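You operate a simulated robot arm through the tools that you are given. There is no shell and no other tool. Be economical: measure what you need, move in short steps, check, and stop when the job is done.

You run a simulated robot arm. Do the job below in one go: nothing can be reset, and whatever is moved stays where it is left.

JOB
Put things in order on the short bench. At the end: the orange pad twelve (marked "No.12") stands where the orange pad six (marked "No.6") stood; the orange pad four (marked "No.4") stands where the orange pad nine (marked "No.9") stood; the orange pad nine stands on top of the teal soap bar; the clear jar (marked "OCHRE") from the short bench stands where the orange pad twelve stood; the orange pad six stands on top of the blue wiping block; whatever was shut is shut again. Leave all else as you found it, and nothing knocked over.

The check looks at the end state, three seconds after you hand in, the way a careful person would. Anything else that was tipped, shoved, dropped, spilled or broken makes it a failure.

ROBOT AND FRAMES
A 6-joint arm with a two-finger parallel gripper, fixed in place. Base frame: the origin is at the foot of the arm, x ahead of it, y to its left, z up; the work surface is at about z = 880. Units: mm, degrees, N and s.
With the tool pointing down near the work surface it reaches from about 240 to 640 mm from the base axis. Its first joint turns from -66.0 to 66.0 degrees. Payload 2.7 kg.
The tool frame sits at the grasp point between the pads (the TCP): z along the fingers, y along the line on which they close. The tips reach 23 mm beyond it. The gripper opens to 94 mm. The fingers are 38 mm wide and 10 mm thick; the gripper's body (54 by 96 mm) begins 39 mm behind the TCP.
Orientation is told as [roll, pitch, yaw] about the base's x, y, z axes, in that order, counted from this pose: with the fingers straight down and closing along the base's y, the tool's x points along the base's -x, its y along +y and its z along -z.

CONTROLS
- The arm moves only by the tool jog_arm. Its argument "plan" is text: rows parted by semicolons, each of 7 numbers parted by spaces: the shift along the tool's x, y, z in m, then the turn, a rotation vector about the tool's x, y, z in degrees, then the gripper command, from -1 (fully open) to 1 (shut), values between in proportion. In form: tx ty tz ax ay az jaw; .... A call has 1 to 20 rows; each row shifts and turns the commanded pose from where the row before left it, along the tool's axes as they then stand. Each row takes 0.2 s and may step no farther than 50 mm and 8.6 degrees from the row before; otherwise, or with a gripper value out of range, the whole call is refused. A pose out of reach is approached as far as the arm can. The call stops where the force on the tool passes 40 N (or 10 N more than at its start, if that is more) or the arm is blocked; 0.2 s more then pass. The fingers move at their own pace (about 45 mm/s each) and stop on an object; they squeeze with about 27 N. The grip force told is the motor's: it shows also when the fingers shut on nothing. Time passes only in rows, and 0.2 s behind the last, so rows that do not move let the fingers close. It gives the time, the measured TCP pose, the force on the tool (base axes), the opening and the grip force at its end, in the units of the frame above (readings bear some noise), with the torque about the TCP (base axes, N m) and any sound that the robot's microphone picked up, and new pictures: "pictures" is both (left out), scene, wrist or none.
- Cameras (640 x 400 px; columns grow to the right, rows downward): "scene" is fixed at [72.4, -438.1, 1407.8]; the picture's right is [0.74, -0.67, 0.00], its down [-0.32, -0.36, -0.88] and it looks along [0.59, 0.65, -0.48] (base axes); focal length 313 px, centre (320, 200). "wrist" rides on the gripper at [86, 16, -74] in the tool frame; the picture's right is [-0.18, 0.98, 0.00], its down [-0.58, -0.11, -0.81] and it looks along [-0.79, -0.15, 0.59] (tool axes); focal length 243 px, centre (320, 200). There is no depth. A picture from a camera that has moved, and an enlarged one, comes with that camera's place and axes in the base frame and with its lens. The place of the scene camera against the robot may be out by one fixed shift of up to 18 mm in any direction.
- zoom(camera, box): a new picture of the part [left, top, right, bottom] of that camera's present view, enlarged. No time passes.
- close_job(): hands the job in; it is judged then, once.

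Work in short steps. Places have to be worked out from the pictures, the camera data and where the tool is seen: move nearer, look again, correct. Check each grasp and each placing, and mend what went wrong. You have 120 turns and 200 pictures in all, those below and enlarged ones among them. Open the gripper and draw the arm clear of the work before you hand the job in, unless the task says otherwise; then end with one line.

The tools are called as a command line: name --argument value ..., lists and objects as JSON in quotes. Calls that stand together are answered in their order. jog_arm: Moves the arm, as the interface text tells. Its arguments: {"type":"object","properties":{"plan":{"type":"string"},"pictures":{"type":"string","enum":["both","scene","wrist","none"]}},"required":["plan"]} The other tools are called the same way: zoom (camera, box) takes an enlarged picture of a part of a camera's view; close_job () hands the job in.

At the start:

```text
time: 0.0
position: [433.7, -67.5, 1192.0]
tool_rot: [0.0, 0.0, 0.0]
contact_force: [0.2, 1.7, 0.0]
wrist_torque: [-0.03, 0.01, 0.0]
width: 94.0
finger_force: 0.0
```

scene: 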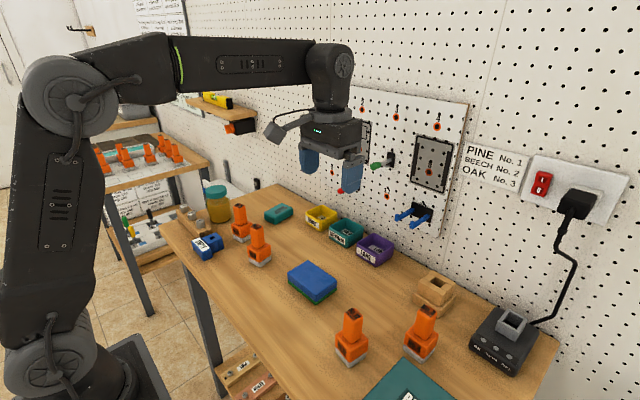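
wrist: 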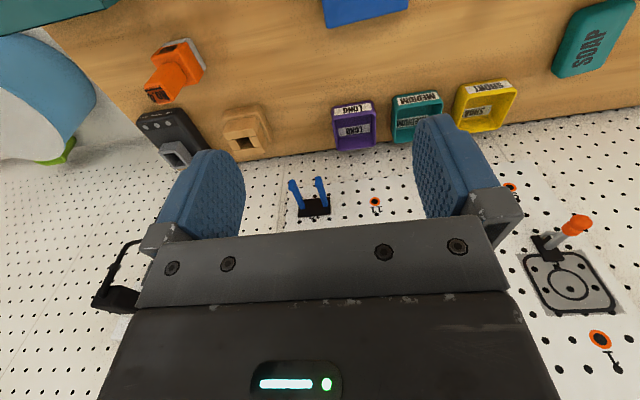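

I start by looking closely at the bench items in the scene picture to read the marks.

zoom --camera "scene" --box '[160, 160, 320, 280]'

zoom --camera "scene" --box '[310, 270, 480, 400]'

zoom --camera "scene" --box '[90, 80, 250, 200]'

```text
3.33 times, centred on (240, 220) of scene
camera zoom: at [72.4, -438.1, 1407.8], right [0.74, -0.67, 0.0], down [-0.32, -0.36, -0.88], along [0.59, 0.65, -0.48], focal length 1044 px, centre (587, 133)
```

zoom: 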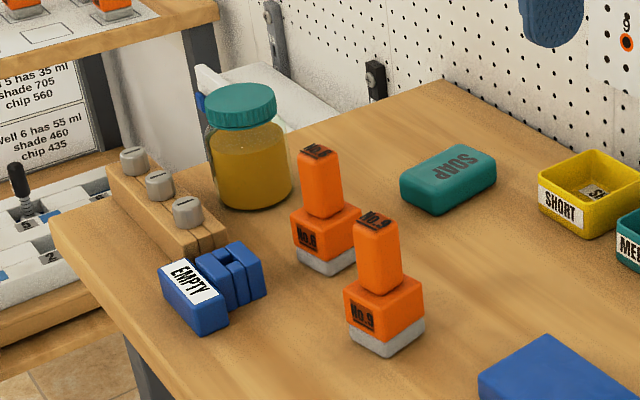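

```text
3.08 times, centred on (395, 335) of scene
camera zoom: at [72.4, -438.1, 1407.8], right [0.74, -0.67, 0.0], down [-0.32, -0.36, -0.88], along [0.59, 0.65, -0.48], focal length 964 px, centre (89, -215)
```

zoom: 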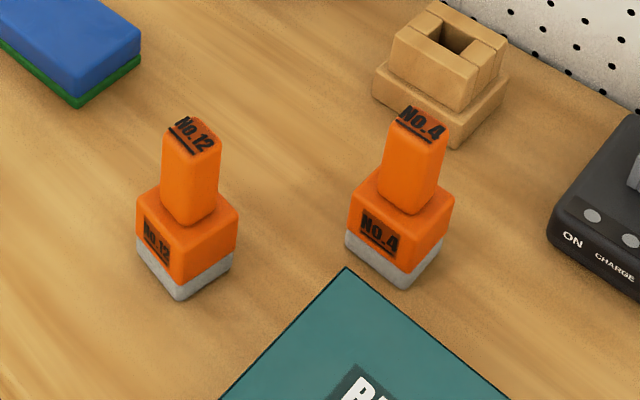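

```text
3.33 times, centred on (170, 140) of scene
camera zoom: at [72.4, -438.1, 1407.8], right [0.74, -0.67, 0.0], down [-0.32, -0.36, -0.88], along [0.59, 0.65, -0.48], focal length 1044 px, centre (820, 400)
```

zoom: 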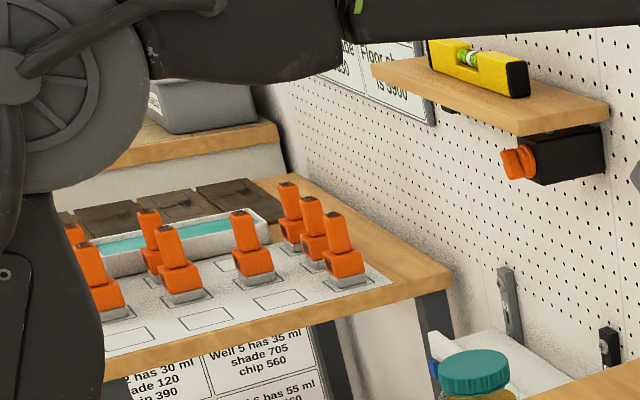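

The pads read No.6 (far), No.9, No.12 and No.4, with the jar behind No.6. Estimates: No.6 (409,271), No.9 (388,143), No.12 (366,-202), No.4 (464,-285), jar (407,407), soap (539,269), blue block (417,-36). I move back and left, high up, to look at the No.6, No.9 and jar group.

jog_arm --plan "0.01337 0.03385 0.0132 0 0 0 -1;0.01337 0.03385 0.0132 0 0 0 -1;0.01337 0.03385 0.0132 0 0 0 -1;0.01337 0.03385 0.0132 0 0 0 -1;0.01337 0.03385 0.0132 0 0 0 -1;0.01337 0.03385 0.0132 0 0 0 -1;0.01337 0.03385 0.0132 0 0 0 -1;0.01337 0.03385 0.0132 0 0 0 -1;0.01337 0.03385 0.0132 0 0 0 -1;0.01337 0.03385 0.0132 0 0 0 -1;0 0 0 0 0 0 -1"

```text
time: 2.4
position: [299.4, 273.8, 1058.1]
tool_rot: [0.1, 0.0, 0.0]
contact_force: [0.1, -1.0, 0.0]
wrist_torque: [-0.04, 0.02, -0.01]
width: 94.3
finger_force: 0.1
camera wrist: at [212.1, 290.4, 1134.4], right [0.18, 0.98, 0.0], down [0.58, -0.11, 0.81], along [0.79, -0.15, -0.59], focal length 243 px, centre (320, 200)
```

scene: 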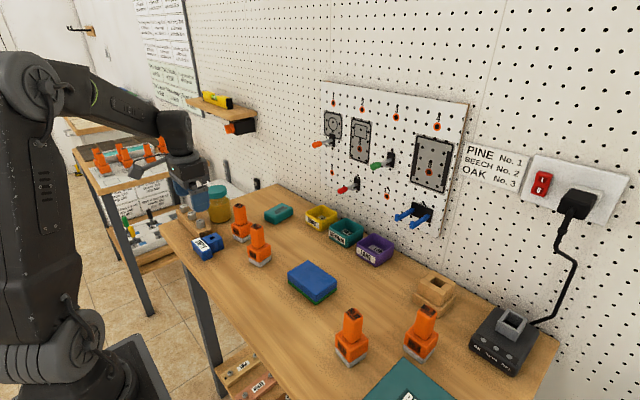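
wrist: 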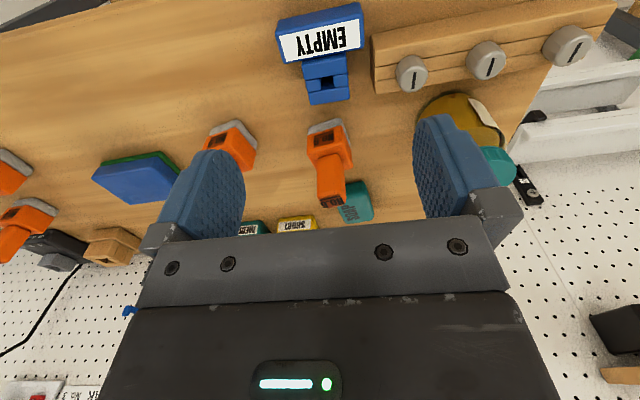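

No.6 lies right ahead in the wrist view. I zoom in on it and on the jar.

zoom --camera "wrist" --box '[260, 100, 400, 230]'

zoom --camera "wrist" --box '[400, 60, 560, 220]'

```text
3.08 times, centred on (330, 165) of wrist
camera zoom: at [212.1, 290.4, 1134.4], right [0.18, 0.98, 0.0], down [0.58, -0.11, 0.81], along [0.79, -0.15, -0.59], focal length 746 px, centre (289, 308)
```

zoom: 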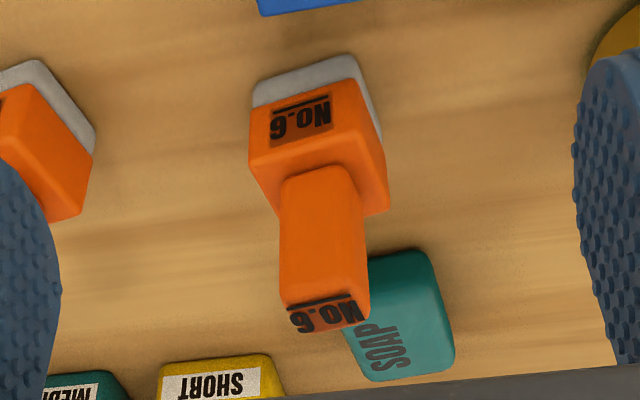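

```text
2.50 times, centred on (480, 140) of wrist
camera zoom: at [212.1, 290.4, 1134.4], right [0.18, 0.98, 0.0], down [0.58, -0.11, 0.81], along [0.79, -0.15, -0.59], focal length 606 px, centre (-80, 350)
```

zoom: 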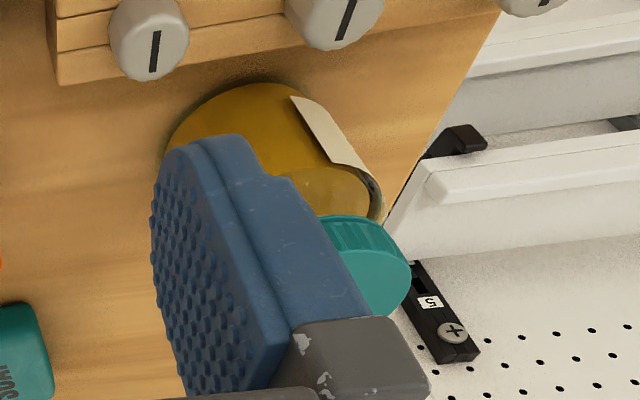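

From two views No.6 is at about (419,267), turned about 20°, with its top near z 985. I turn the tool to match and hover above it.

jog_arm --plan "0 0 0 0 0 -6.67 -1;0 0 0 0 0 -6.67 -1;0 0 0 0 0 -6.67 -1;-0.0275 -0.0118 0.007 0 0 0 -1;-0.0275 -0.0118 0.007 0 0 0 -1;-0.0275 -0.0118 0.007 0 0 0 -1;-0.0275 -0.0118 0.007 0 0 0 -1;0 0 0 0 0 0 -1"

```text
time: 4.2
position: [420.7, 265.8, 1030.0]
tool_rot: [-0.1, -0.1, 20.0]
contact_force: [-0.3, 0.3, 0.5]
wrist_torque: [-0.03, 0.03, -0.05]
width: 94.0
finger_force: 0.0
camera wrist: at [333.0, 251.4, 1107.2], right [-0.16, 0.99, 0.0], down [0.58, 0.1, 0.81], along [0.8, 0.13, -0.59], focal length 243 px, centre (320, 200)
```

scene: 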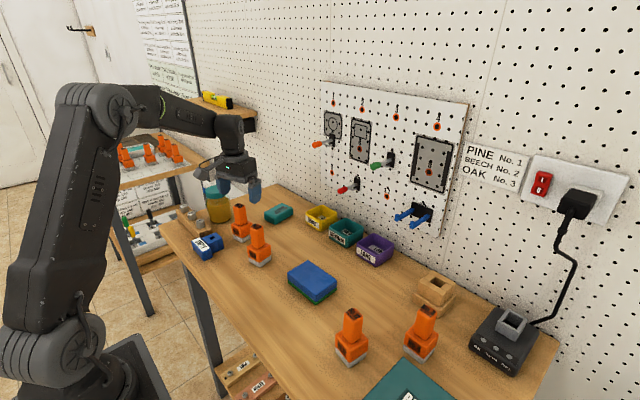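
wrist: 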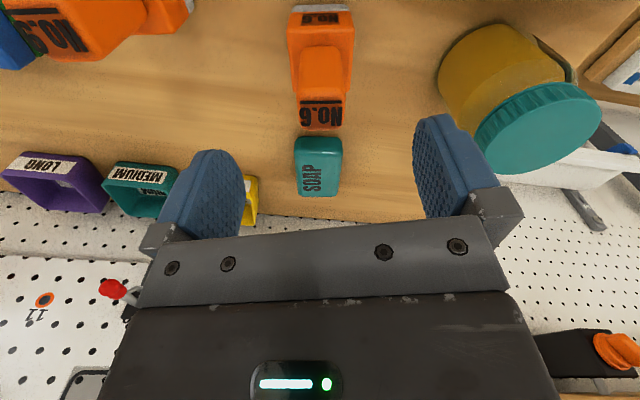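

The pad sits centred between the fingers. I zoom in to check yaw and distance.

zoom --camera "wrist" --box '[260, 0, 400, 140]'

zoom --camera "scene" --box '[180, 140, 300, 270]'

```text
2.86 times, centred on (330, 70) of wrist
camera zoom: at [333.0, 251.4, 1107.2], right [-0.16, 0.99, 0.0], down [0.58, 0.1, 0.81], along [0.8, 0.13, -0.59], focal length 693 px, centre (291, 571)
```

zoom: 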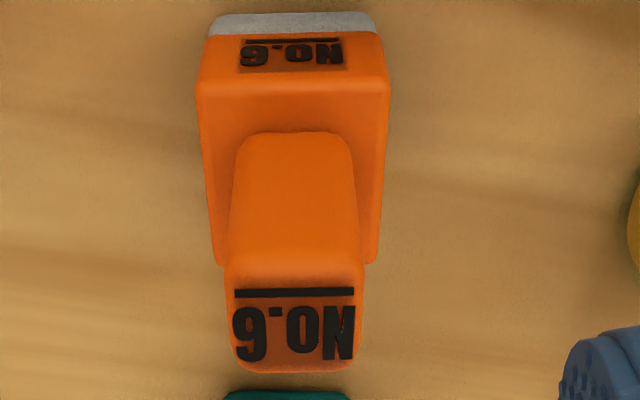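

```text
3.08 times, centred on (240, 205) of scene
camera zoom: at [72.4, -438.1, 1407.8], right [0.74, -0.67, 0.0], down [-0.32, -0.36, -0.88], along [0.59, 0.65, -0.48], focal length 964 px, centre (566, 185)
```

zoom: 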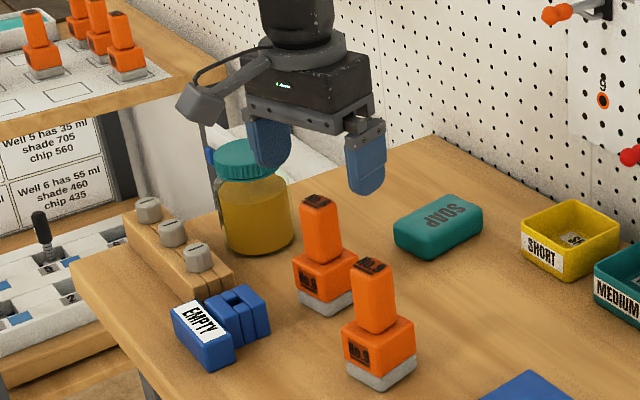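

No.6 reads (416.5, 265), top about 983, yaw about 20° and aligned. I shift 4 mm back, go down to z 963 and close.

jog_arm --plan "0.004 0.001 0.02 0 0 0 -1;0 0 0.02 0 0 0 -1;0 0 0.014 0 0 0 -1;0 0 0.013 0 0 0 -1;0 0 0 0 0 0 -1;0 0 0 0 0 0 1;0 0 0 0 0 0 1;0 0 0 0 0 0 1;0 0 0 0 0 0 1;0 0 0 0 0 0 1;0 0 0 0 0 0 1" --pictures "both"

```text
time: 6.6
position: [415.3, 265.3, 964.0]
tool_rot: [0.1, 0.0, 19.9]
contact_force: [0.3, -0.3, 0.9]
wrist_torque: [0.01, 0.03, 0.03]
width: 26.8
finger_force: 27.0
camera wrist: at [327.8, 252.0, 1040.3], right [-0.16, 0.99, 0.0], down [0.58, 0.1, 0.81], along [0.8, 0.13, -0.59], focal length 243 px, centre (320, 200)
```

scene: 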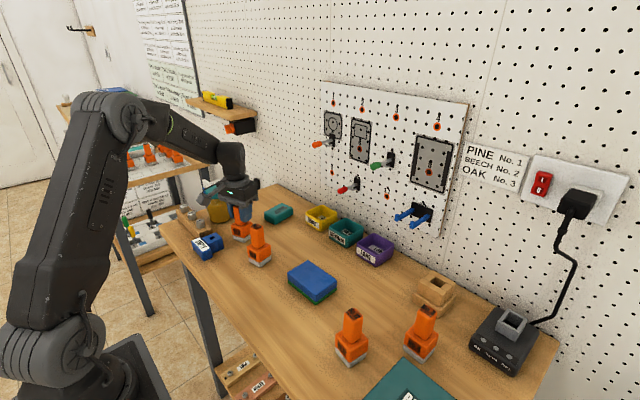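
wrist: 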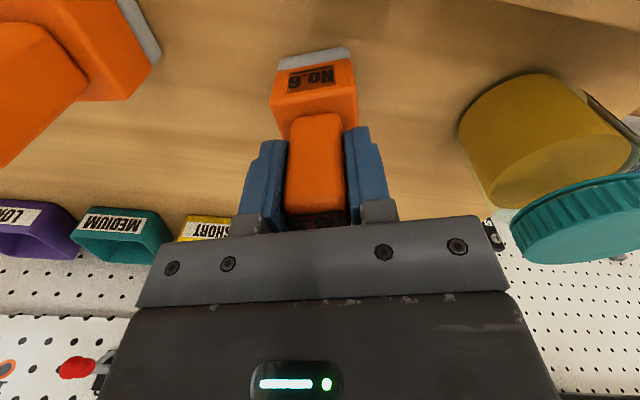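

The grasp is firm at 26.8 mm. I lift 136 mm, turn back to yaw 0 and carry the pad to a spot from which the blue block can be seen.

jog_arm --plan "0 0 -0.02 0 0 0 1;0 0 -0.03 0 0 0 1;0 0 -0.03 0 0 0 1;0 0 -0.03 0 0 0 1;0 0 -0.026 0 0 0 1;0 0 0 0 0 6.66 1;0 0 0 0 0 6.66 1;0 0 0 0 0 6.66 1;0.011 -0.03 0 0 0 0 1;0.011 -0.03 0 0 0 0 1;0.011 -0.03 0 0 0 0 1;0.011 -0.03 0 0 0 0 1;0.011 -0.03 0 0 0 0 1;0.011 -0.03 0 0 0 0 1;0.011 -0.03 0 0 0 0 1;0.008 -0.03 0 0 0 0 1;0 -0.03 0 0 0 0 1;0 -0.025 0 0 0 0 1;0 0 0 0 0 0 1"

```text
time: 10.6
position: [332.1, -30.3, 1101.3]
tool_rot: [0.0, 0.0, 0.0]
contact_force: [-0.5, 0.8, -1.9]
wrist_torque: [-0.02, 0.01, -0.03]
width: 26.9
finger_force: 26.9
camera wrist: at [245.2, -13.3, 1177.3], right [0.18, 0.98, 0.0], down [0.58, -0.11, 0.81], along [0.79, -0.15, -0.59], focal length 243 px, centre (320, 200)
```

scene: 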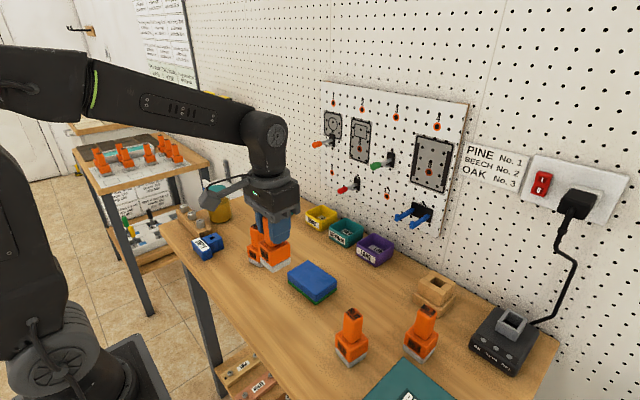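
wrist: 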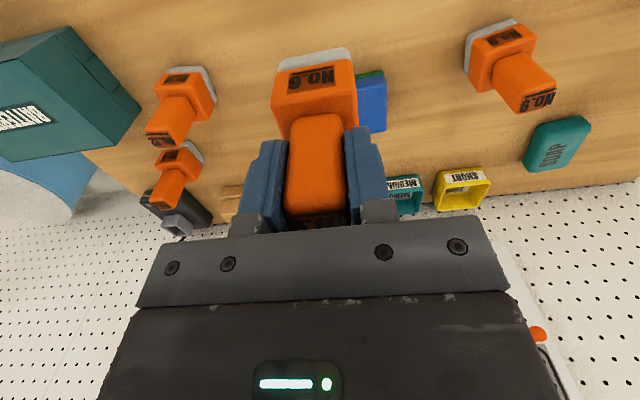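

The held pad hides the block. I shift 90 mm in -y to see it to the right.

jog_arm --plan "0 -0.03 0 0 0 0 1;0 -0.03 0 0 0 0 1;0 -0.03 0 0 0 0 1;0 0 0 0 0 0 1" --pictures "wrist"

zoom --camera "wrist" --box '[340, 20, 520, 150]'

zoom --camera "scene" --box '[260, 230, 380, 320]'

```text
time: 11.6
position: [330.3, -120.0, 1101.2]
tool_rot: [0.0, 0.0, 0.0]
contact_force: [0.1, -0.2, -1.6]
wrist_torque: [0.02, -0.01, 0.04]
width: 26.6
finger_force: 27.8
camera wrist: at [243.0, -103.0, 1177.4], right [0.18, 0.98, 0.0], down [0.58, -0.11, 0.81], along [0.79, -0.15, -0.59], focal length 243 px, centre (320, 200)
```

wrist: 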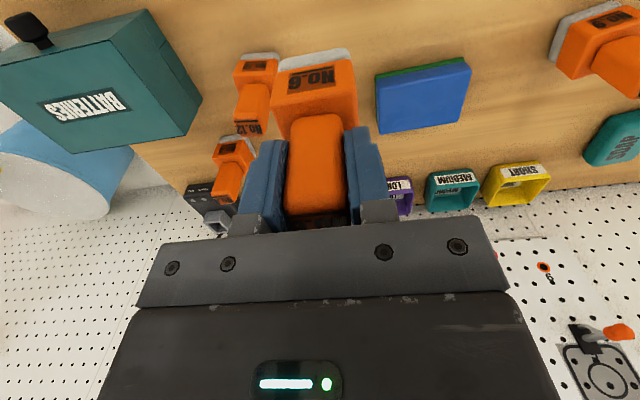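

```text
3.08 times, centred on (430, 85) of wrist
camera zoom: at [243.0, -103.0, 1177.4], right [0.18, 0.98, 0.0], down [0.58, -0.11, 0.81], along [0.79, -0.15, -0.59], focal length 746 px, centre (-18, 554)
```

zoom: 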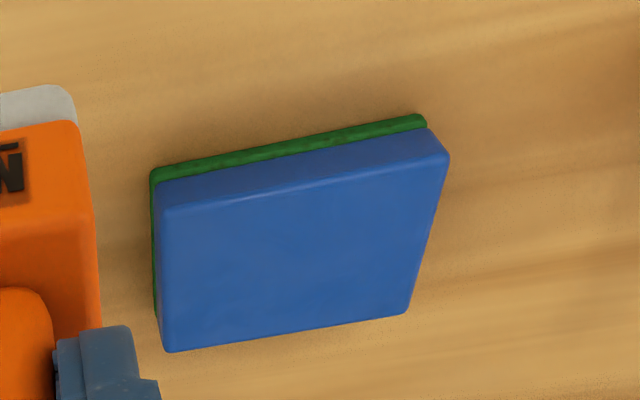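

```text
4.44 times, centred on (320, 275) of scene
camera zoom: at [72.4, -438.2, 1407.8], right [0.74, -0.67, 0.0], down [-0.32, -0.36, -0.88], along [0.59, 0.65, -0.48], focal length 1393 px, centre (320, -133)
```

zoom: 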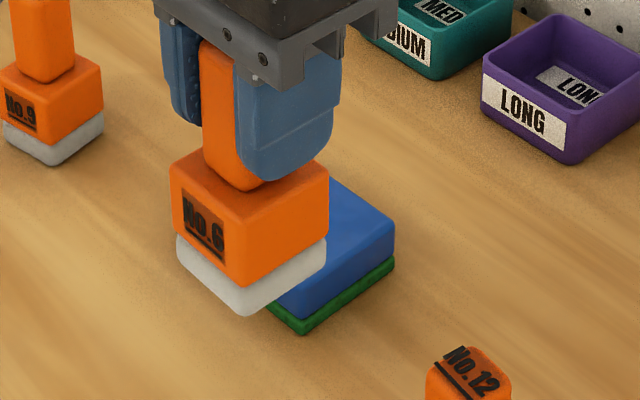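

The block's top centre is about (431.5,-14), its top is near z 910, it is about 66x98 and aligned with the base axes. I move above it and come down to 1004 (pad bottom about 10 mm above the block).

jog_arm --plan "-0.025 0.0265 0 0 0 0 1;-0.025 0.0265 0 0 0 0 1;-0.025 0.0265 0 0 0 0 1;-0.0255 0.0265 0 0 0 0 1;0 0 0.03 0 0 0 1;0 0 0.03 0 0 0 1;0 0 0.025 0 0 0 1;0 0 0.012 0 0 0 1;0 0 0 0 0 0 1"

zoom --camera "scene" --box '[260, 210, 380, 320]'

```text
time: 13.6
position: [431.3, -14.7, 1004.6]
tool_rot: [0.0, 0.0, 0.1]
contact_force: [-0.2, -0.3, -1.8]
wrist_torque: [-0.04, -0.03, 0.0]
width: 26.4
finger_force: 27.2
camera wrist: at [343.5, 1.9, 1080.9], right [0.18, 0.98, 0.0], down [0.58, -0.11, 0.81], along [0.79, -0.15, -0.59], focal length 243 px, centre (320, 200)
```

scene: 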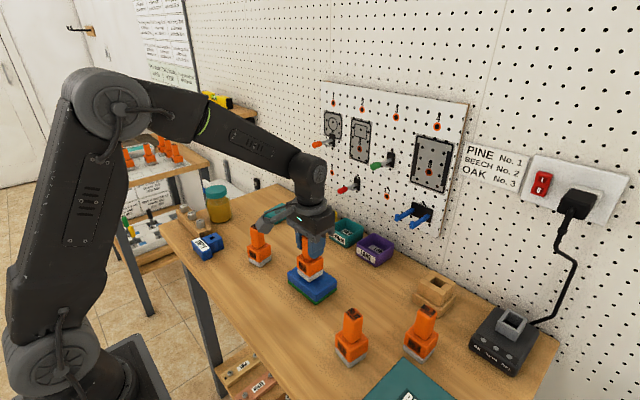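
wrist: 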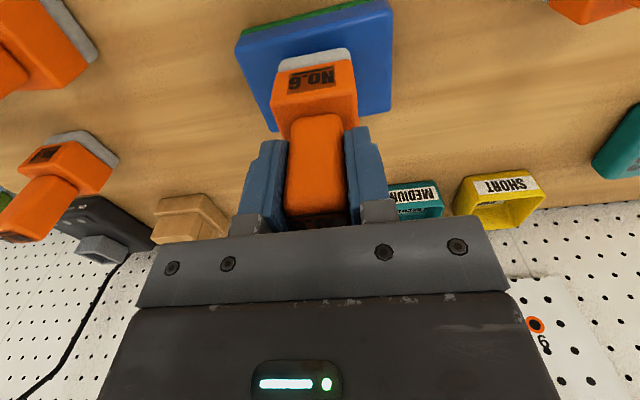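

```text
3.64 times, centred on (320, 265) of scene
camera zoom: at [72.4, -438.1, 1407.8], right [0.74, -0.67, 0.0], down [-0.32, -0.36, -0.88], along [0.59, 0.65, -0.48], focal length 1139 px, centre (320, -36)
```

zoom: 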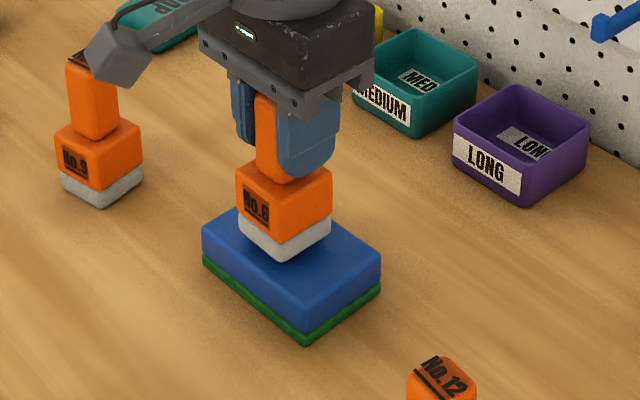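

The pad is centred over the block. I lower it gently in small steps, watching the force.

jog_arm --plan "0 0 0.003 0 0 0 1;0 0 0.003 0 0 0 1;0 0 0.002 0 0 0 1;0 0 0 0 0 0 1" --pictures "none"

```text
time: 14.6
position: [430.3, -13.3, 996.8]
tool_rot: [0.0, -0.2, 0.0]
contact_force: [-5.5, -1.8, 17.1]
wrist_torque: [-0.08, 0.51, -0.02]
width: 26.9
finger_force: 26.6
```

It is in contact at z 997 with about 17 N. I ease up 1 mm, open and retreat upward.

jog_arm --plan "0 0 -0.001 0 0 0 1;0 0 0 0 0 0 0.1;0 0 0 0 0 0 0.1;0 0 0 0 0 0 -0.3;0 0 0 0 0 0 -0.3;0 0 -0.02 0 0 0 -0.3;0 0 -0.03 0 0 0 -0.3;0 0 -0.03 0 0 0 -0.3;0 0 -0.03 0 0 0 -1;0 0 0 0 0 0 -1"

zoom --camera "scene" --box '[260, 210, 380, 320]'

```text
time: 16.8
position: [429.3, -13.3, 1107.4]
tool_rot: [0.0, 0.0, 0.0]
contact_force: [0.3, -0.1, -0.1]
wrist_torque: [0.03, -0.01, -0.01]
width: 94.1
finger_force: 0.0
camera wrist: at [342.8, 3.2, 1183.4], right [0.18, 0.98, 0.0], down [0.58, -0.11, 0.81], along [0.79, -0.15, -0.59], focal length 243 px, centre (320, 200)
```

scene: 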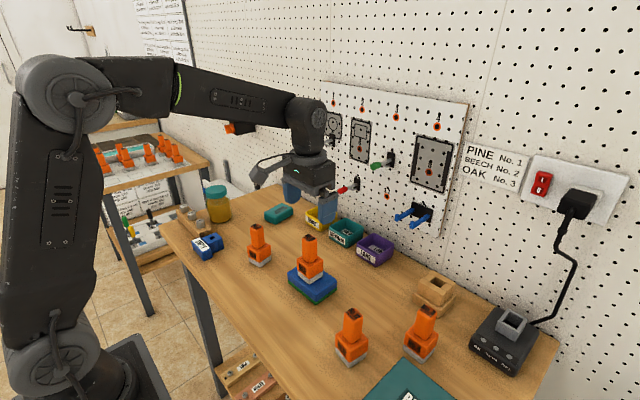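
wrist: 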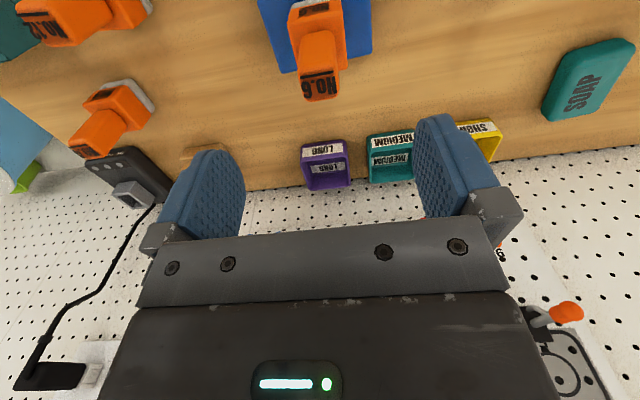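

```text
3.64 times, centred on (320, 265) of scene
camera zoom: at [72.4, -438.1, 1407.8], right [0.74, -0.67, 0.0], down [-0.32, -0.36, -0.88], along [0.59, 0.65, -0.48], focal length 1139 px, centre (320, -36)
```

zoom: 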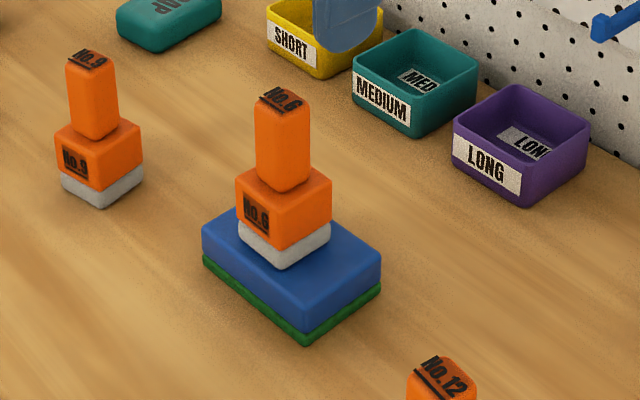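

No.6 stands squarely on the blue block. Next is No.12: I move to a viewing spot behind it.

jog_arm --plan "0.028 -0.0364 0 0 0 0 -1;0.028 -0.0364 0 0 0 0 -1;0.028 -0.0364 0 0 0 0 -1;0.028 -0.0364 0.015 0 0 0 -1;0.027 -0.0364 0.015 0 0 0 -1;0 0 0 0 0 0 -1" --pictures "wrist"

zoom --camera "wrist" --box '[250, 70, 410, 210]'

```text
time: 18.2
position: [290.1, -194.6, 1076.7]
tool_rot: [0.1, -0.1, 0.1]
contact_force: [-0.1, 0.0, 0.3]
wrist_torque: [0.0, 0.0, -0.04]
width: 94.1
finger_force: 0.1
camera wrist: at [203.0, -178.5, 1152.2], right [0.18, 0.98, 0.0], down [0.58, -0.11, 0.81], along [0.79, -0.15, -0.59], focal length 243 px, centre (320, 200)
```

wrist: 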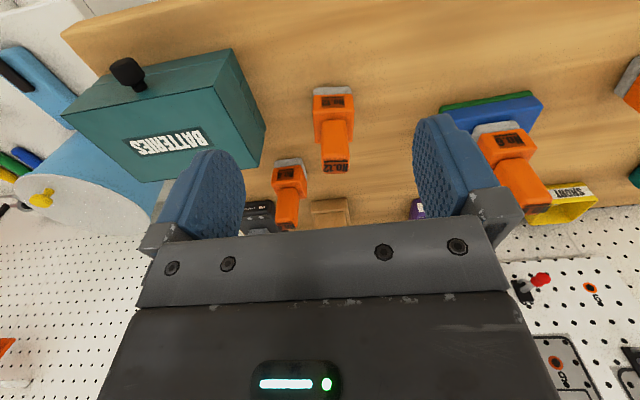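

```text
2.86 times, centred on (330, 140) of wrist
camera zoom: at [203.0, -178.5, 1152.2], right [0.18, 0.98, 0.0], down [0.58, -0.11, 0.81], along [0.79, -0.15, -0.59], focal length 693 px, centre (291, 371)
```

zoom: 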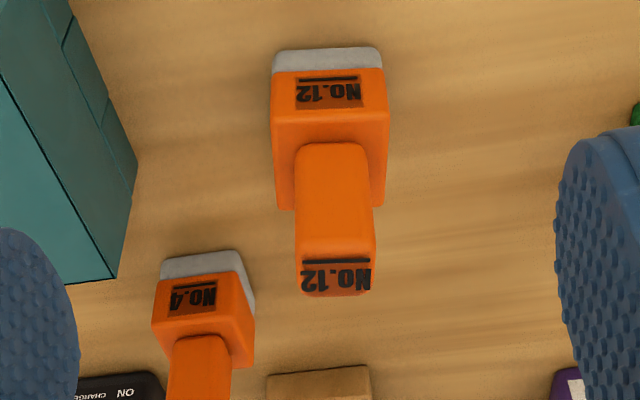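

No.12 is at about (377,-195.6), yaw about -7.6°; the battery case edge is near y=-287, which is clear. I align and hover above it.

jog_arm --plan "0 0 0 0 0 7.6 -1;-0.0288 0.0035 0.01 0 0 0 -1;-0.0288 0.0035 0.0167 0 0 0 -1;-0.0287 0.0035 0.02 0 0 0 -1;0 0 0 0 0 0 -1" --pictures "wrist"

zoom --camera "wrist" --box '[250, 0, 410, 140]'

```text
time: 19.4
position: [379.4, -198.1, 1030.6]
tool_rot: [0.0, 0.0, -7.6]
contact_force: [-0.7, -0.3, -0.2]
wrist_torque: [0.03, 0.02, -0.03]
width: 94.1
finger_force: 0.0
camera wrist: at [295.2, -170.6, 1106.6], right [0.31, 0.95, 0.0], down [0.56, -0.18, 0.81], along [0.77, -0.25, -0.59], focal length 243 px, centre (320, 200)
```

wrist: 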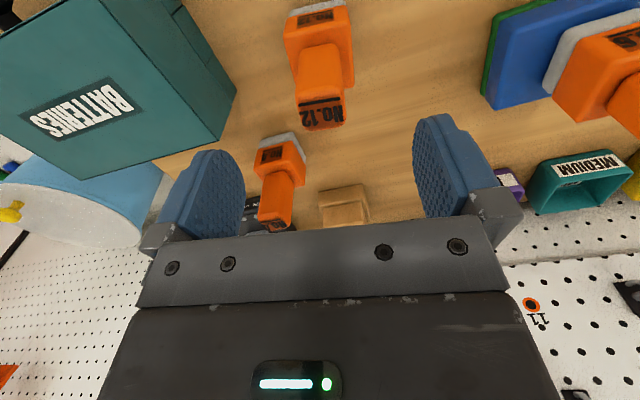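

```text
2.86 times, centred on (330, 70) of wrist
camera zoom: at [295.2, -170.6, 1106.6], right [0.31, 0.95, 0.0], down [0.56, -0.18, 0.81], along [0.77, -0.25, -0.59], focal length 693 px, centre (291, 571)
```

zoom: 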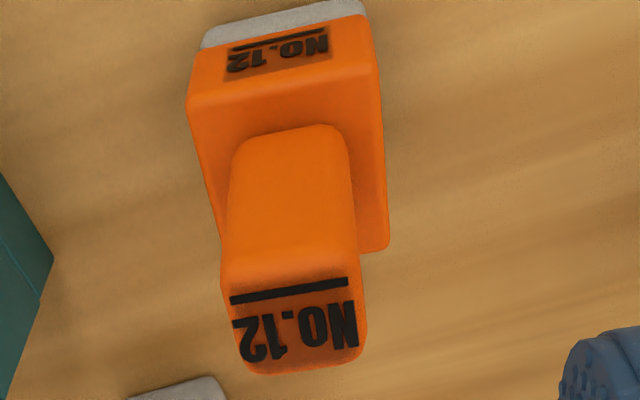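

It is aligned (the text tilt matches the camera's own skew), and the pad is 5 mm behind the TCP, so No.12 stands at about (374.6,-196.5). I correct, descend and grip.

jog_arm --plan "0.005 0.001 0.02 0 0 0 -1;0 0 0.02 0 0 0 -1;0 0 0.014 0 0 0 -1;0 0 0.013 0 0 0 -1;0 0 0 0 0 0 -1;0 0 0 0 0 0 1;0 0 0 0 0 0 1;0 0 0 0 0 0 1;0 0 0 0 0 0 1;0 0 0 0 0 0 1;0 0 0 0 0 0 1" --pictures "wrist"

```text
time: 21.8
position: [373.1, -195.1, 963.4]
tool_rot: [0.1, 0.1, -7.5]
contact_force: [0.0, 0.7, 0.4]
wrist_torque: [-0.02, -0.02, 0.02]
width: 26.8
finger_force: 27.1
camera wrist: at [288.8, -167.5, 1039.6], right [0.31, 0.95, 0.0], down [0.56, -0.18, 0.81], along [0.77, -0.25, -0.59], focal length 243 px, centre (320, 200)
```

wrist: 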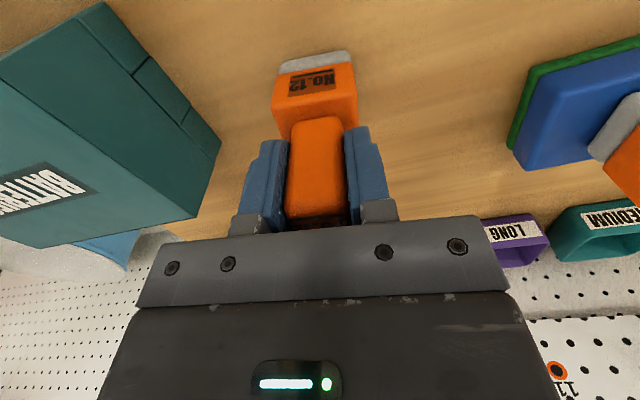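

The grip matches the earlier one. I lift high, turn to the six-spot's yaw (about 9°) and carry it over.

jog_arm --plan "0 0 -0.02 0 0 0 1;0 0 -0.03 0 0 0 1;0 0 -0.035 0 0 0 1;0 0 -0.035 0 0 0 1;0 0 -0.035 0 0 0 1;0 0 -0.032 0 0 0 1;0 0 0 0 0 -8.3 1;0 0 0 0 0 -8.3 1;-0.0095 0.0374 0 0 0 0 1;-0.0095 0.0374 0 0 0 0 1;-0.0095 0.0374 0 0 0 0 1;-0.0095 0.0374 0 0 0 0 1;-0.0095 0.0374 0 0 0 0 1;-0.0095 0.0374 0 0 0 0 1;-0.0095 0.0374 0 0 0 0 1;-0.0095 0.0374 0 0 0 0 1;-0.0095 0.0374 0 0 0 0 1;-0.0095 0.0374 0 0 0 0 1;-0.0095 0.0374 0 0 0 0 1;-0.0092 0.0367 0 0 0 0 1" --pictures "none"

```text
time: 26.0
position: [414.9, 264.8, 1148.5]
tool_rot: [0.0, -0.1, 9.0]
contact_force: [0.2, -0.5, -2.2]
wrist_torque: [0.02, 0.0, -0.01]
width: 26.7
finger_force: 26.8
```

I'm over the six-spot. I descend to 11 mm above the resting height.

jog_arm --plan "0 0 0.03 0 0 0 1;0 0 0.035 0 0 0 1;0 0 0.035 0 0 0 1;0 0 0.035 0 0 0 1;0 0 0.025 0 0 0 1;0 0 0.013 0 0 0 1;0 0 0 0 0 0 1"

zoom --camera "scene" --box '[180, 160, 300, 270]'

```text
time: 27.6
position: [418.1, 266.4, 977.5]
tool_rot: [-0.1, 0.0, 9.0]
contact_force: [0.1, -0.2, -1.3]
wrist_torque: [0.03, 0.0, 0.02]
width: 26.7
finger_force: 27.2
camera wrist: at [328.2, 268.6, 1053.7], right [0.03, 1.0, 0.0], down [0.59, -0.02, 0.81], along [0.81, -0.02, -0.59], focal length 243 px, centre (320, 200)
```

scene: 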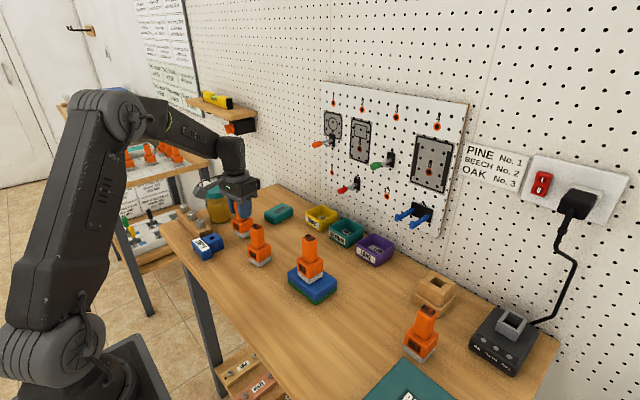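
wrist: 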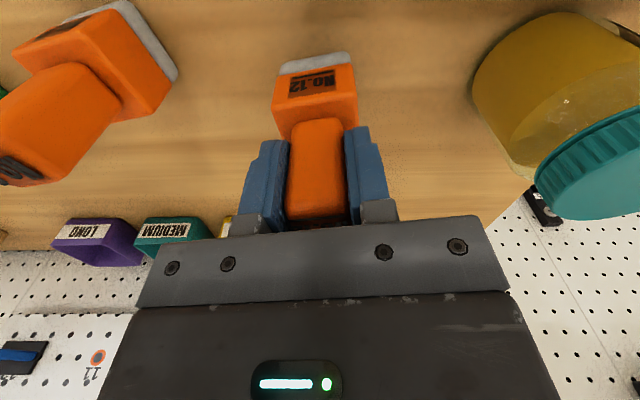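

```text
3.64 times, centred on (240, 215) of scene
camera zoom: at [72.4, -438.1, 1407.8], right [0.74, -0.67, 0.0], down [-0.32, -0.36, -0.88], along [0.59, 0.65, -0.48], focal length 1139 px, centre (611, 146)
```

zoom: 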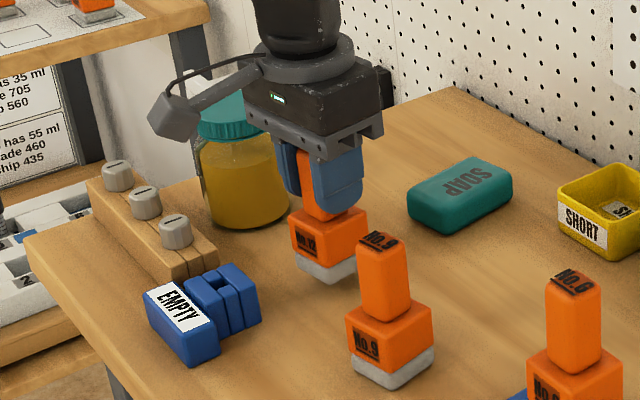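

The position is good; I nudge 2 mm back and lower to about 964.5.

jog_arm --plan "0.002 -0.001 0.004 0 0 0 1;0 0 0.004 0 0 0 1;0 0 0.003 0 0 0 1;0 0 0 0 0 0 1;0 0 0 0 0 0 1" --pictures "none"

```text
time: 28.8
position: [415.1, 264.5, 967.5]
tool_rot: [0.1, 0.1, 9.0]
contact_force: [0.3, -0.4, -1.6]
wrist_torque: [-0.03, -0.01, 0.0]
width: 26.8
finger_force: 27.2
```

jog_arm --plan "0 0 0.002 0 0 0 1;0 0 0.0015 0 0 0 1;0 0 0 0 0 0 1" --pictures "none"

```text
time: 29.6
position: [415.0, 264.2, 962.6]
tool_rot: [0.0, 0.0, 9.0]
contact_force: [-0.2, -0.9, 1.1]
wrist_torque: [-0.06, 0.01, -0.02]
width: 26.7
finger_force: 27.2
```

The force has just turned, so it is touching the bench. I release and rise.

jog_arm --plan "0 0 0 0 0 0 0.1;0 0 0 0 0 0 0.1;0 0 0 0 0 0 -0.3;0 0 0 0 0 0 -0.3;0 0 -0.02 0 0 0 -0.3;0 0 -0.03 0 0 0 -0.3;0 0 -0.03 0 0 0 -0.3;0 0 -0.03 0 0 0 -0.3;0 0 0 0 0 0 -1;0 0 0 0 0 0 -1"

zoom --camera "scene" --box '[180, 160, 300, 270]'

zoom --camera "wrist" --box '[400, 0, 640, 150]'

```text
time: 31.8
position: [414.3, 265.3, 1073.4]
tool_rot: [-0.1, 0.0, 9.0]
contact_force: [-0.5, -0.2, -1.0]
wrist_torque: [-0.02, 0.01, -0.01]
width: 94.0
finger_force: 0.0
camera wrist: at [326.8, 267.8, 1149.9], right [0.03, 1.0, 0.0], down [0.59, -0.02, 0.81], along [0.81, -0.02, -0.59], focal length 243 px, centre (320, 200)
```

scene: 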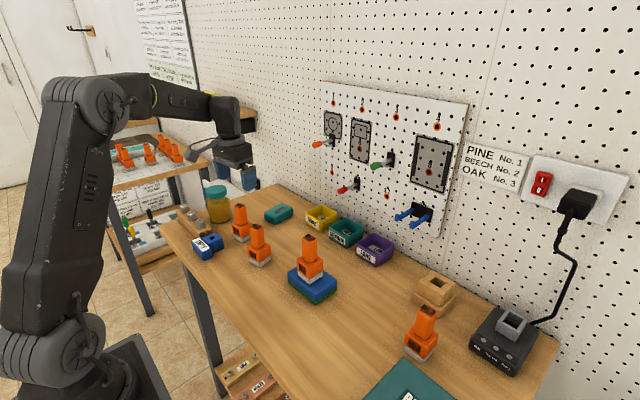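
wrist: 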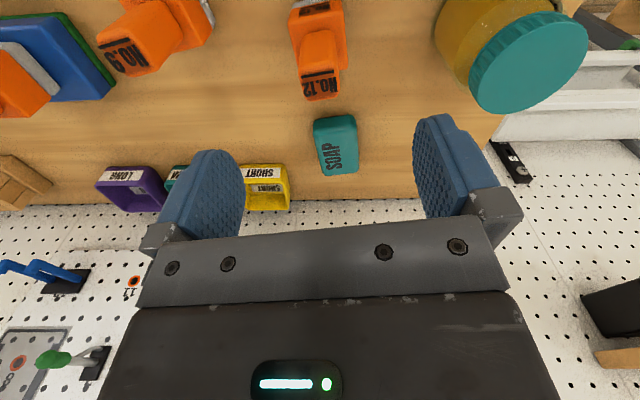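

```text
3.64 times, centred on (240, 215) of scene
camera zoom: at [72.4, -438.1, 1407.8], right [0.74, -0.67, 0.0], down [-0.32, -0.36, -0.88], along [0.59, 0.65, -0.48], focal length 1139 px, centre (611, 146)
```

zoom: 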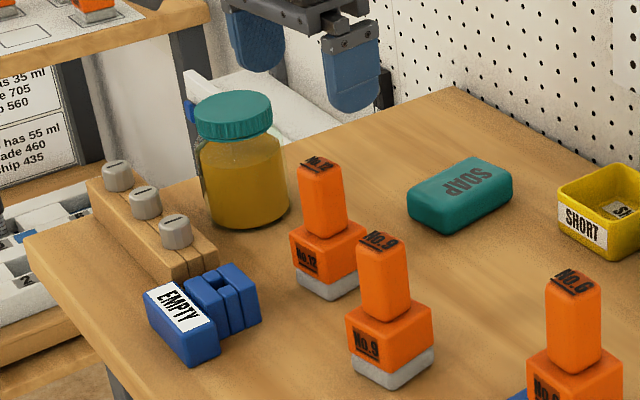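

```text
2.67 times, centred on (520, 75) of wrist
camera zoom: at [326.8, 267.8, 1149.9], right [0.03, 1.0, 0.0], down [0.59, -0.02, 0.81], along [0.81, -0.02, -0.59], focal length 647 px, centre (-213, 533)
```

zoom: 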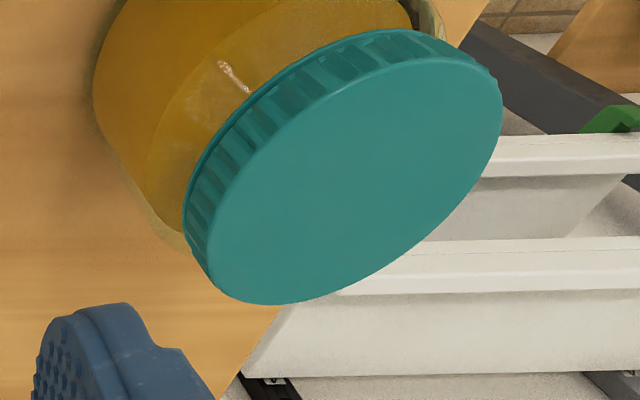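

No.12 stands on the six-spot. For the jar I estimate the centre at (407,403) and the lid top near z 985. I hover above it with yaw 0 to refine this.

jog_arm --plan "0 0 0 0 0 4.5 -1;0 0 0 0 0 4.5 -1;0.002 0.035 0 0 0 0 -1;0.002 0.035 0 0 0 0 -1;0.002 0.035 0 0 0 0 -1;0.001 0.033 0 0 0 0 -1;0 0 0 0 0 0 -1"

zoom --camera "wrist" --box '[240, 0, 400, 160]'

zoom --camera "scene" --box '[180, 160, 260, 240]'

```text
time: 33.4
position: [408.8, 403.4, 1072.5]
tool_rot: [0.0, 0.0, 0.0]
contact_force: [0.4, 0.9, 0.3]
wrist_torque: [0.01, 0.03, -0.01]
width: 94.0
finger_force: 0.2
camera wrist: at [321.1, 420.2, 1149.1], right [0.18, 0.98, 0.0], down [0.58, -0.11, 0.81], along [0.79, -0.15, -0.59], focal length 243 px, centre (320, 200)
```

scene: 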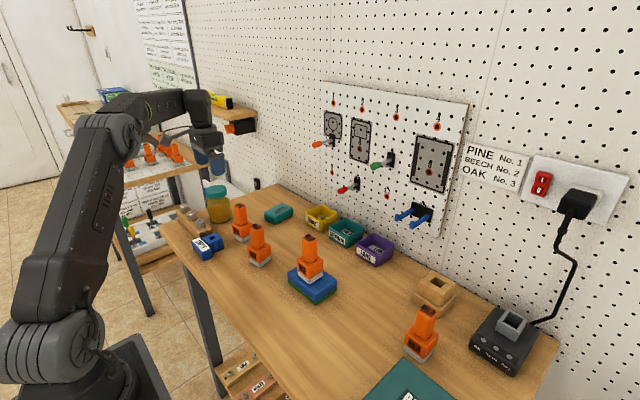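
wrist: 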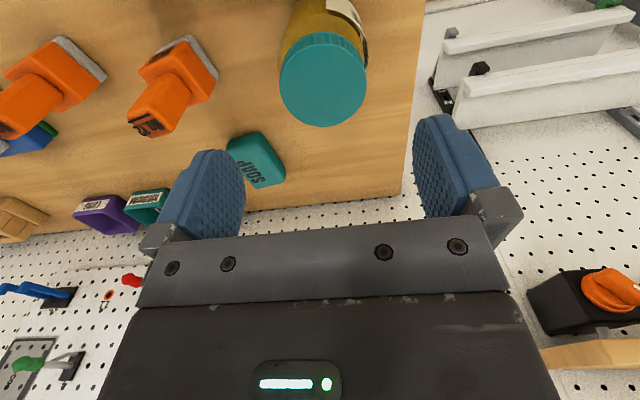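

```text
2.50 times, centred on (320, 80) of wrist
camera zoom: at [321.1, 420.2, 1149.1], right [0.18, 0.98, 0.0], down [0.58, -0.11, 0.81], along [0.79, -0.15, -0.59], focal length 606 px, centre (320, 500)
```

zoom: 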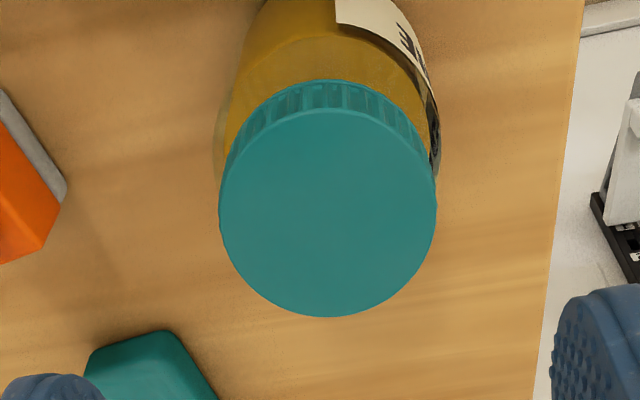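

```text
5.00 times, centred on (220, 200) of scene
camera zoom: at [72.4, -438.1, 1407.8], right [0.74, -0.67, 0.0], down [-0.32, -0.36, -0.88], along [0.59, 0.65, -0.48], focal length 1567 px, centre (820, 200)
```

zoom: 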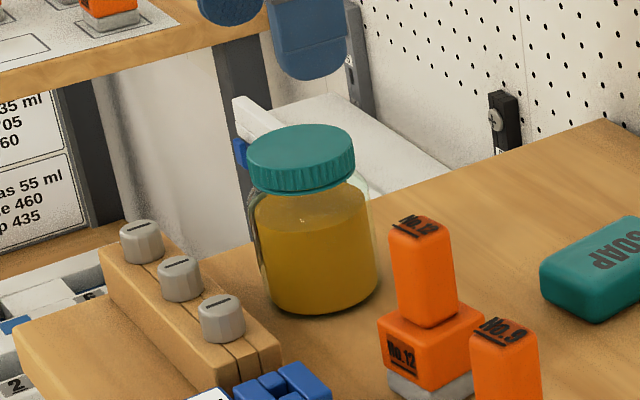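

Triangulated: lid top z 984, centre (408.5,405.6), lid diameter about 61, body about 72. I descend partway so that the fingers straddle the lid, then look.

jog_arm --plan "0 0.002 0.02 0 0 0 -1;0 0 0.02 0 0 0 -1;0 0 0.018 0 0 0 -1;0 0 0.01 0 0 0 -1;0 0 0 0 0 0 -1"

zoom --camera "scene" --box '[180, 140, 260, 240]'

```text
time: 34.6
position: [406.8, 407.0, 1004.1]
tool_rot: [0.1, 0.0, 0.0]
contact_force: [0.8, 0.0, -0.1]
wrist_torque: [0.01, -0.03, -0.01]
width: 93.9
finger_force: 0.1
camera wrist: at [319.6, 423.1, 1080.6], right [0.18, 0.98, 0.0], down [0.58, -0.11, 0.81], along [0.79, -0.15, -0.59], focal length 243 px, centre (320, 200)
```

scene: 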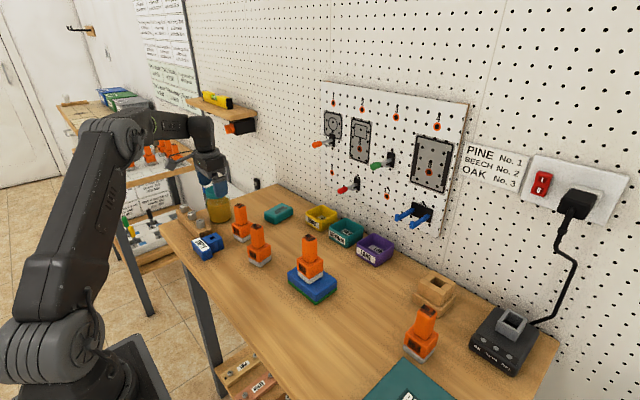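
wrist: 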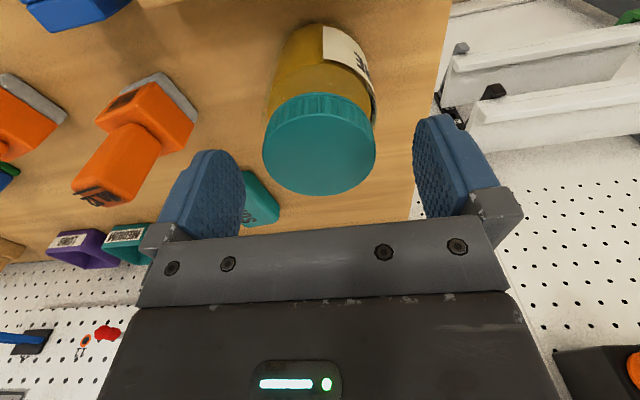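

```text
4.00 times, centred on (220, 190) of scene
camera zoom: at [72.4, -438.1, 1407.8], right [0.74, -0.67, 0.0], down [-0.32, -0.36, -0.88], along [0.59, 0.65, -0.48], focal length 1253 px, centre (720, 240)
```

zoom: 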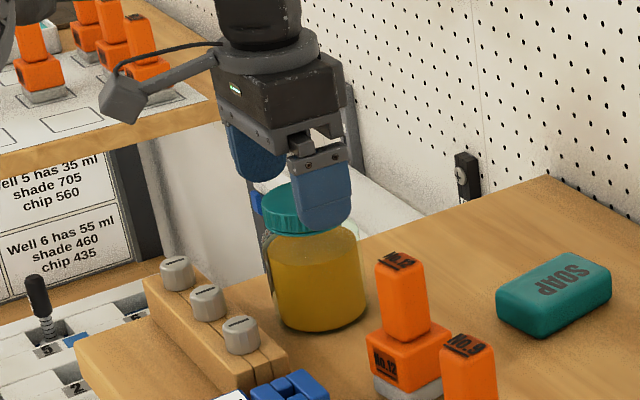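

The jar is well centred between the fingers. I descend to z about 952 and close.

jog_arm --plan "0 0 0.015 0 0 0 -1;0 0 0.015 0 0 0 -1;0 0 0.013 0 0 0 -1;0 0 0.009 0 0 0 -1;0 0 0 0 0 0 -1;0 0 0 0 0 0 1;0 0 0 0 0 0 1;0 0 0 0 0 0 1;0 0 0 0 0 0 1" --pictures "both"

zoom --camera "scene" --box '[180, 140, 260, 240]'

```text
time: 36.6
position: [407.7, 404.9, 952.7]
tool_rot: [-0.1, 0.0, 0.0]
contact_force: [-0.2, -0.6, 0.5]
wrist_torque: [-0.02, -0.01, -0.02]
width: 71.1
finger_force: 26.7
camera wrist: at [319.6, 421.6, 1029.2], right [0.18, 0.98, 0.0], down [0.58, -0.11, 0.81], along [0.79, -0.15, -0.59], focal length 243 px, centre (320, 200)
```

scene: 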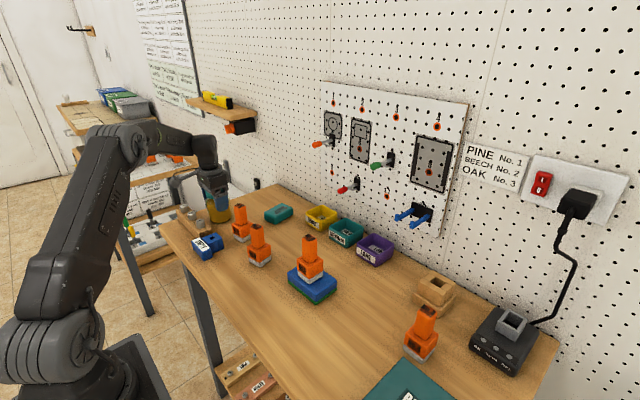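
wrist: 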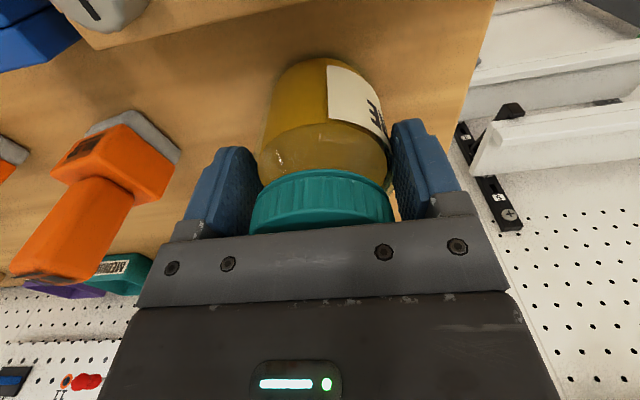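

```text
4.00 times, centred on (220, 190) of scene
camera zoom: at [72.4, -438.1, 1407.8], right [0.74, -0.67, 0.0], down [-0.32, -0.36, -0.88], along [0.59, 0.65, -0.48], focal length 1253 px, centre (720, 240)
```

zoom: 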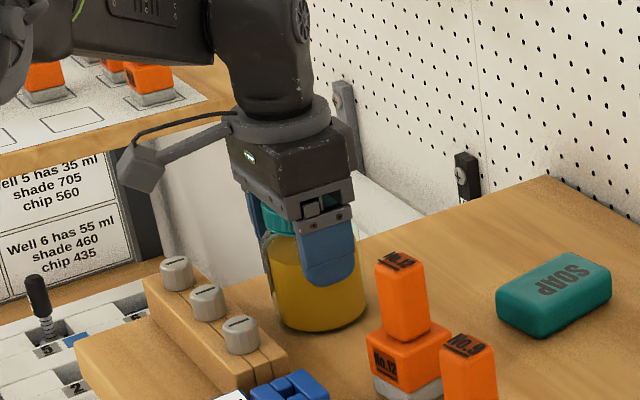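

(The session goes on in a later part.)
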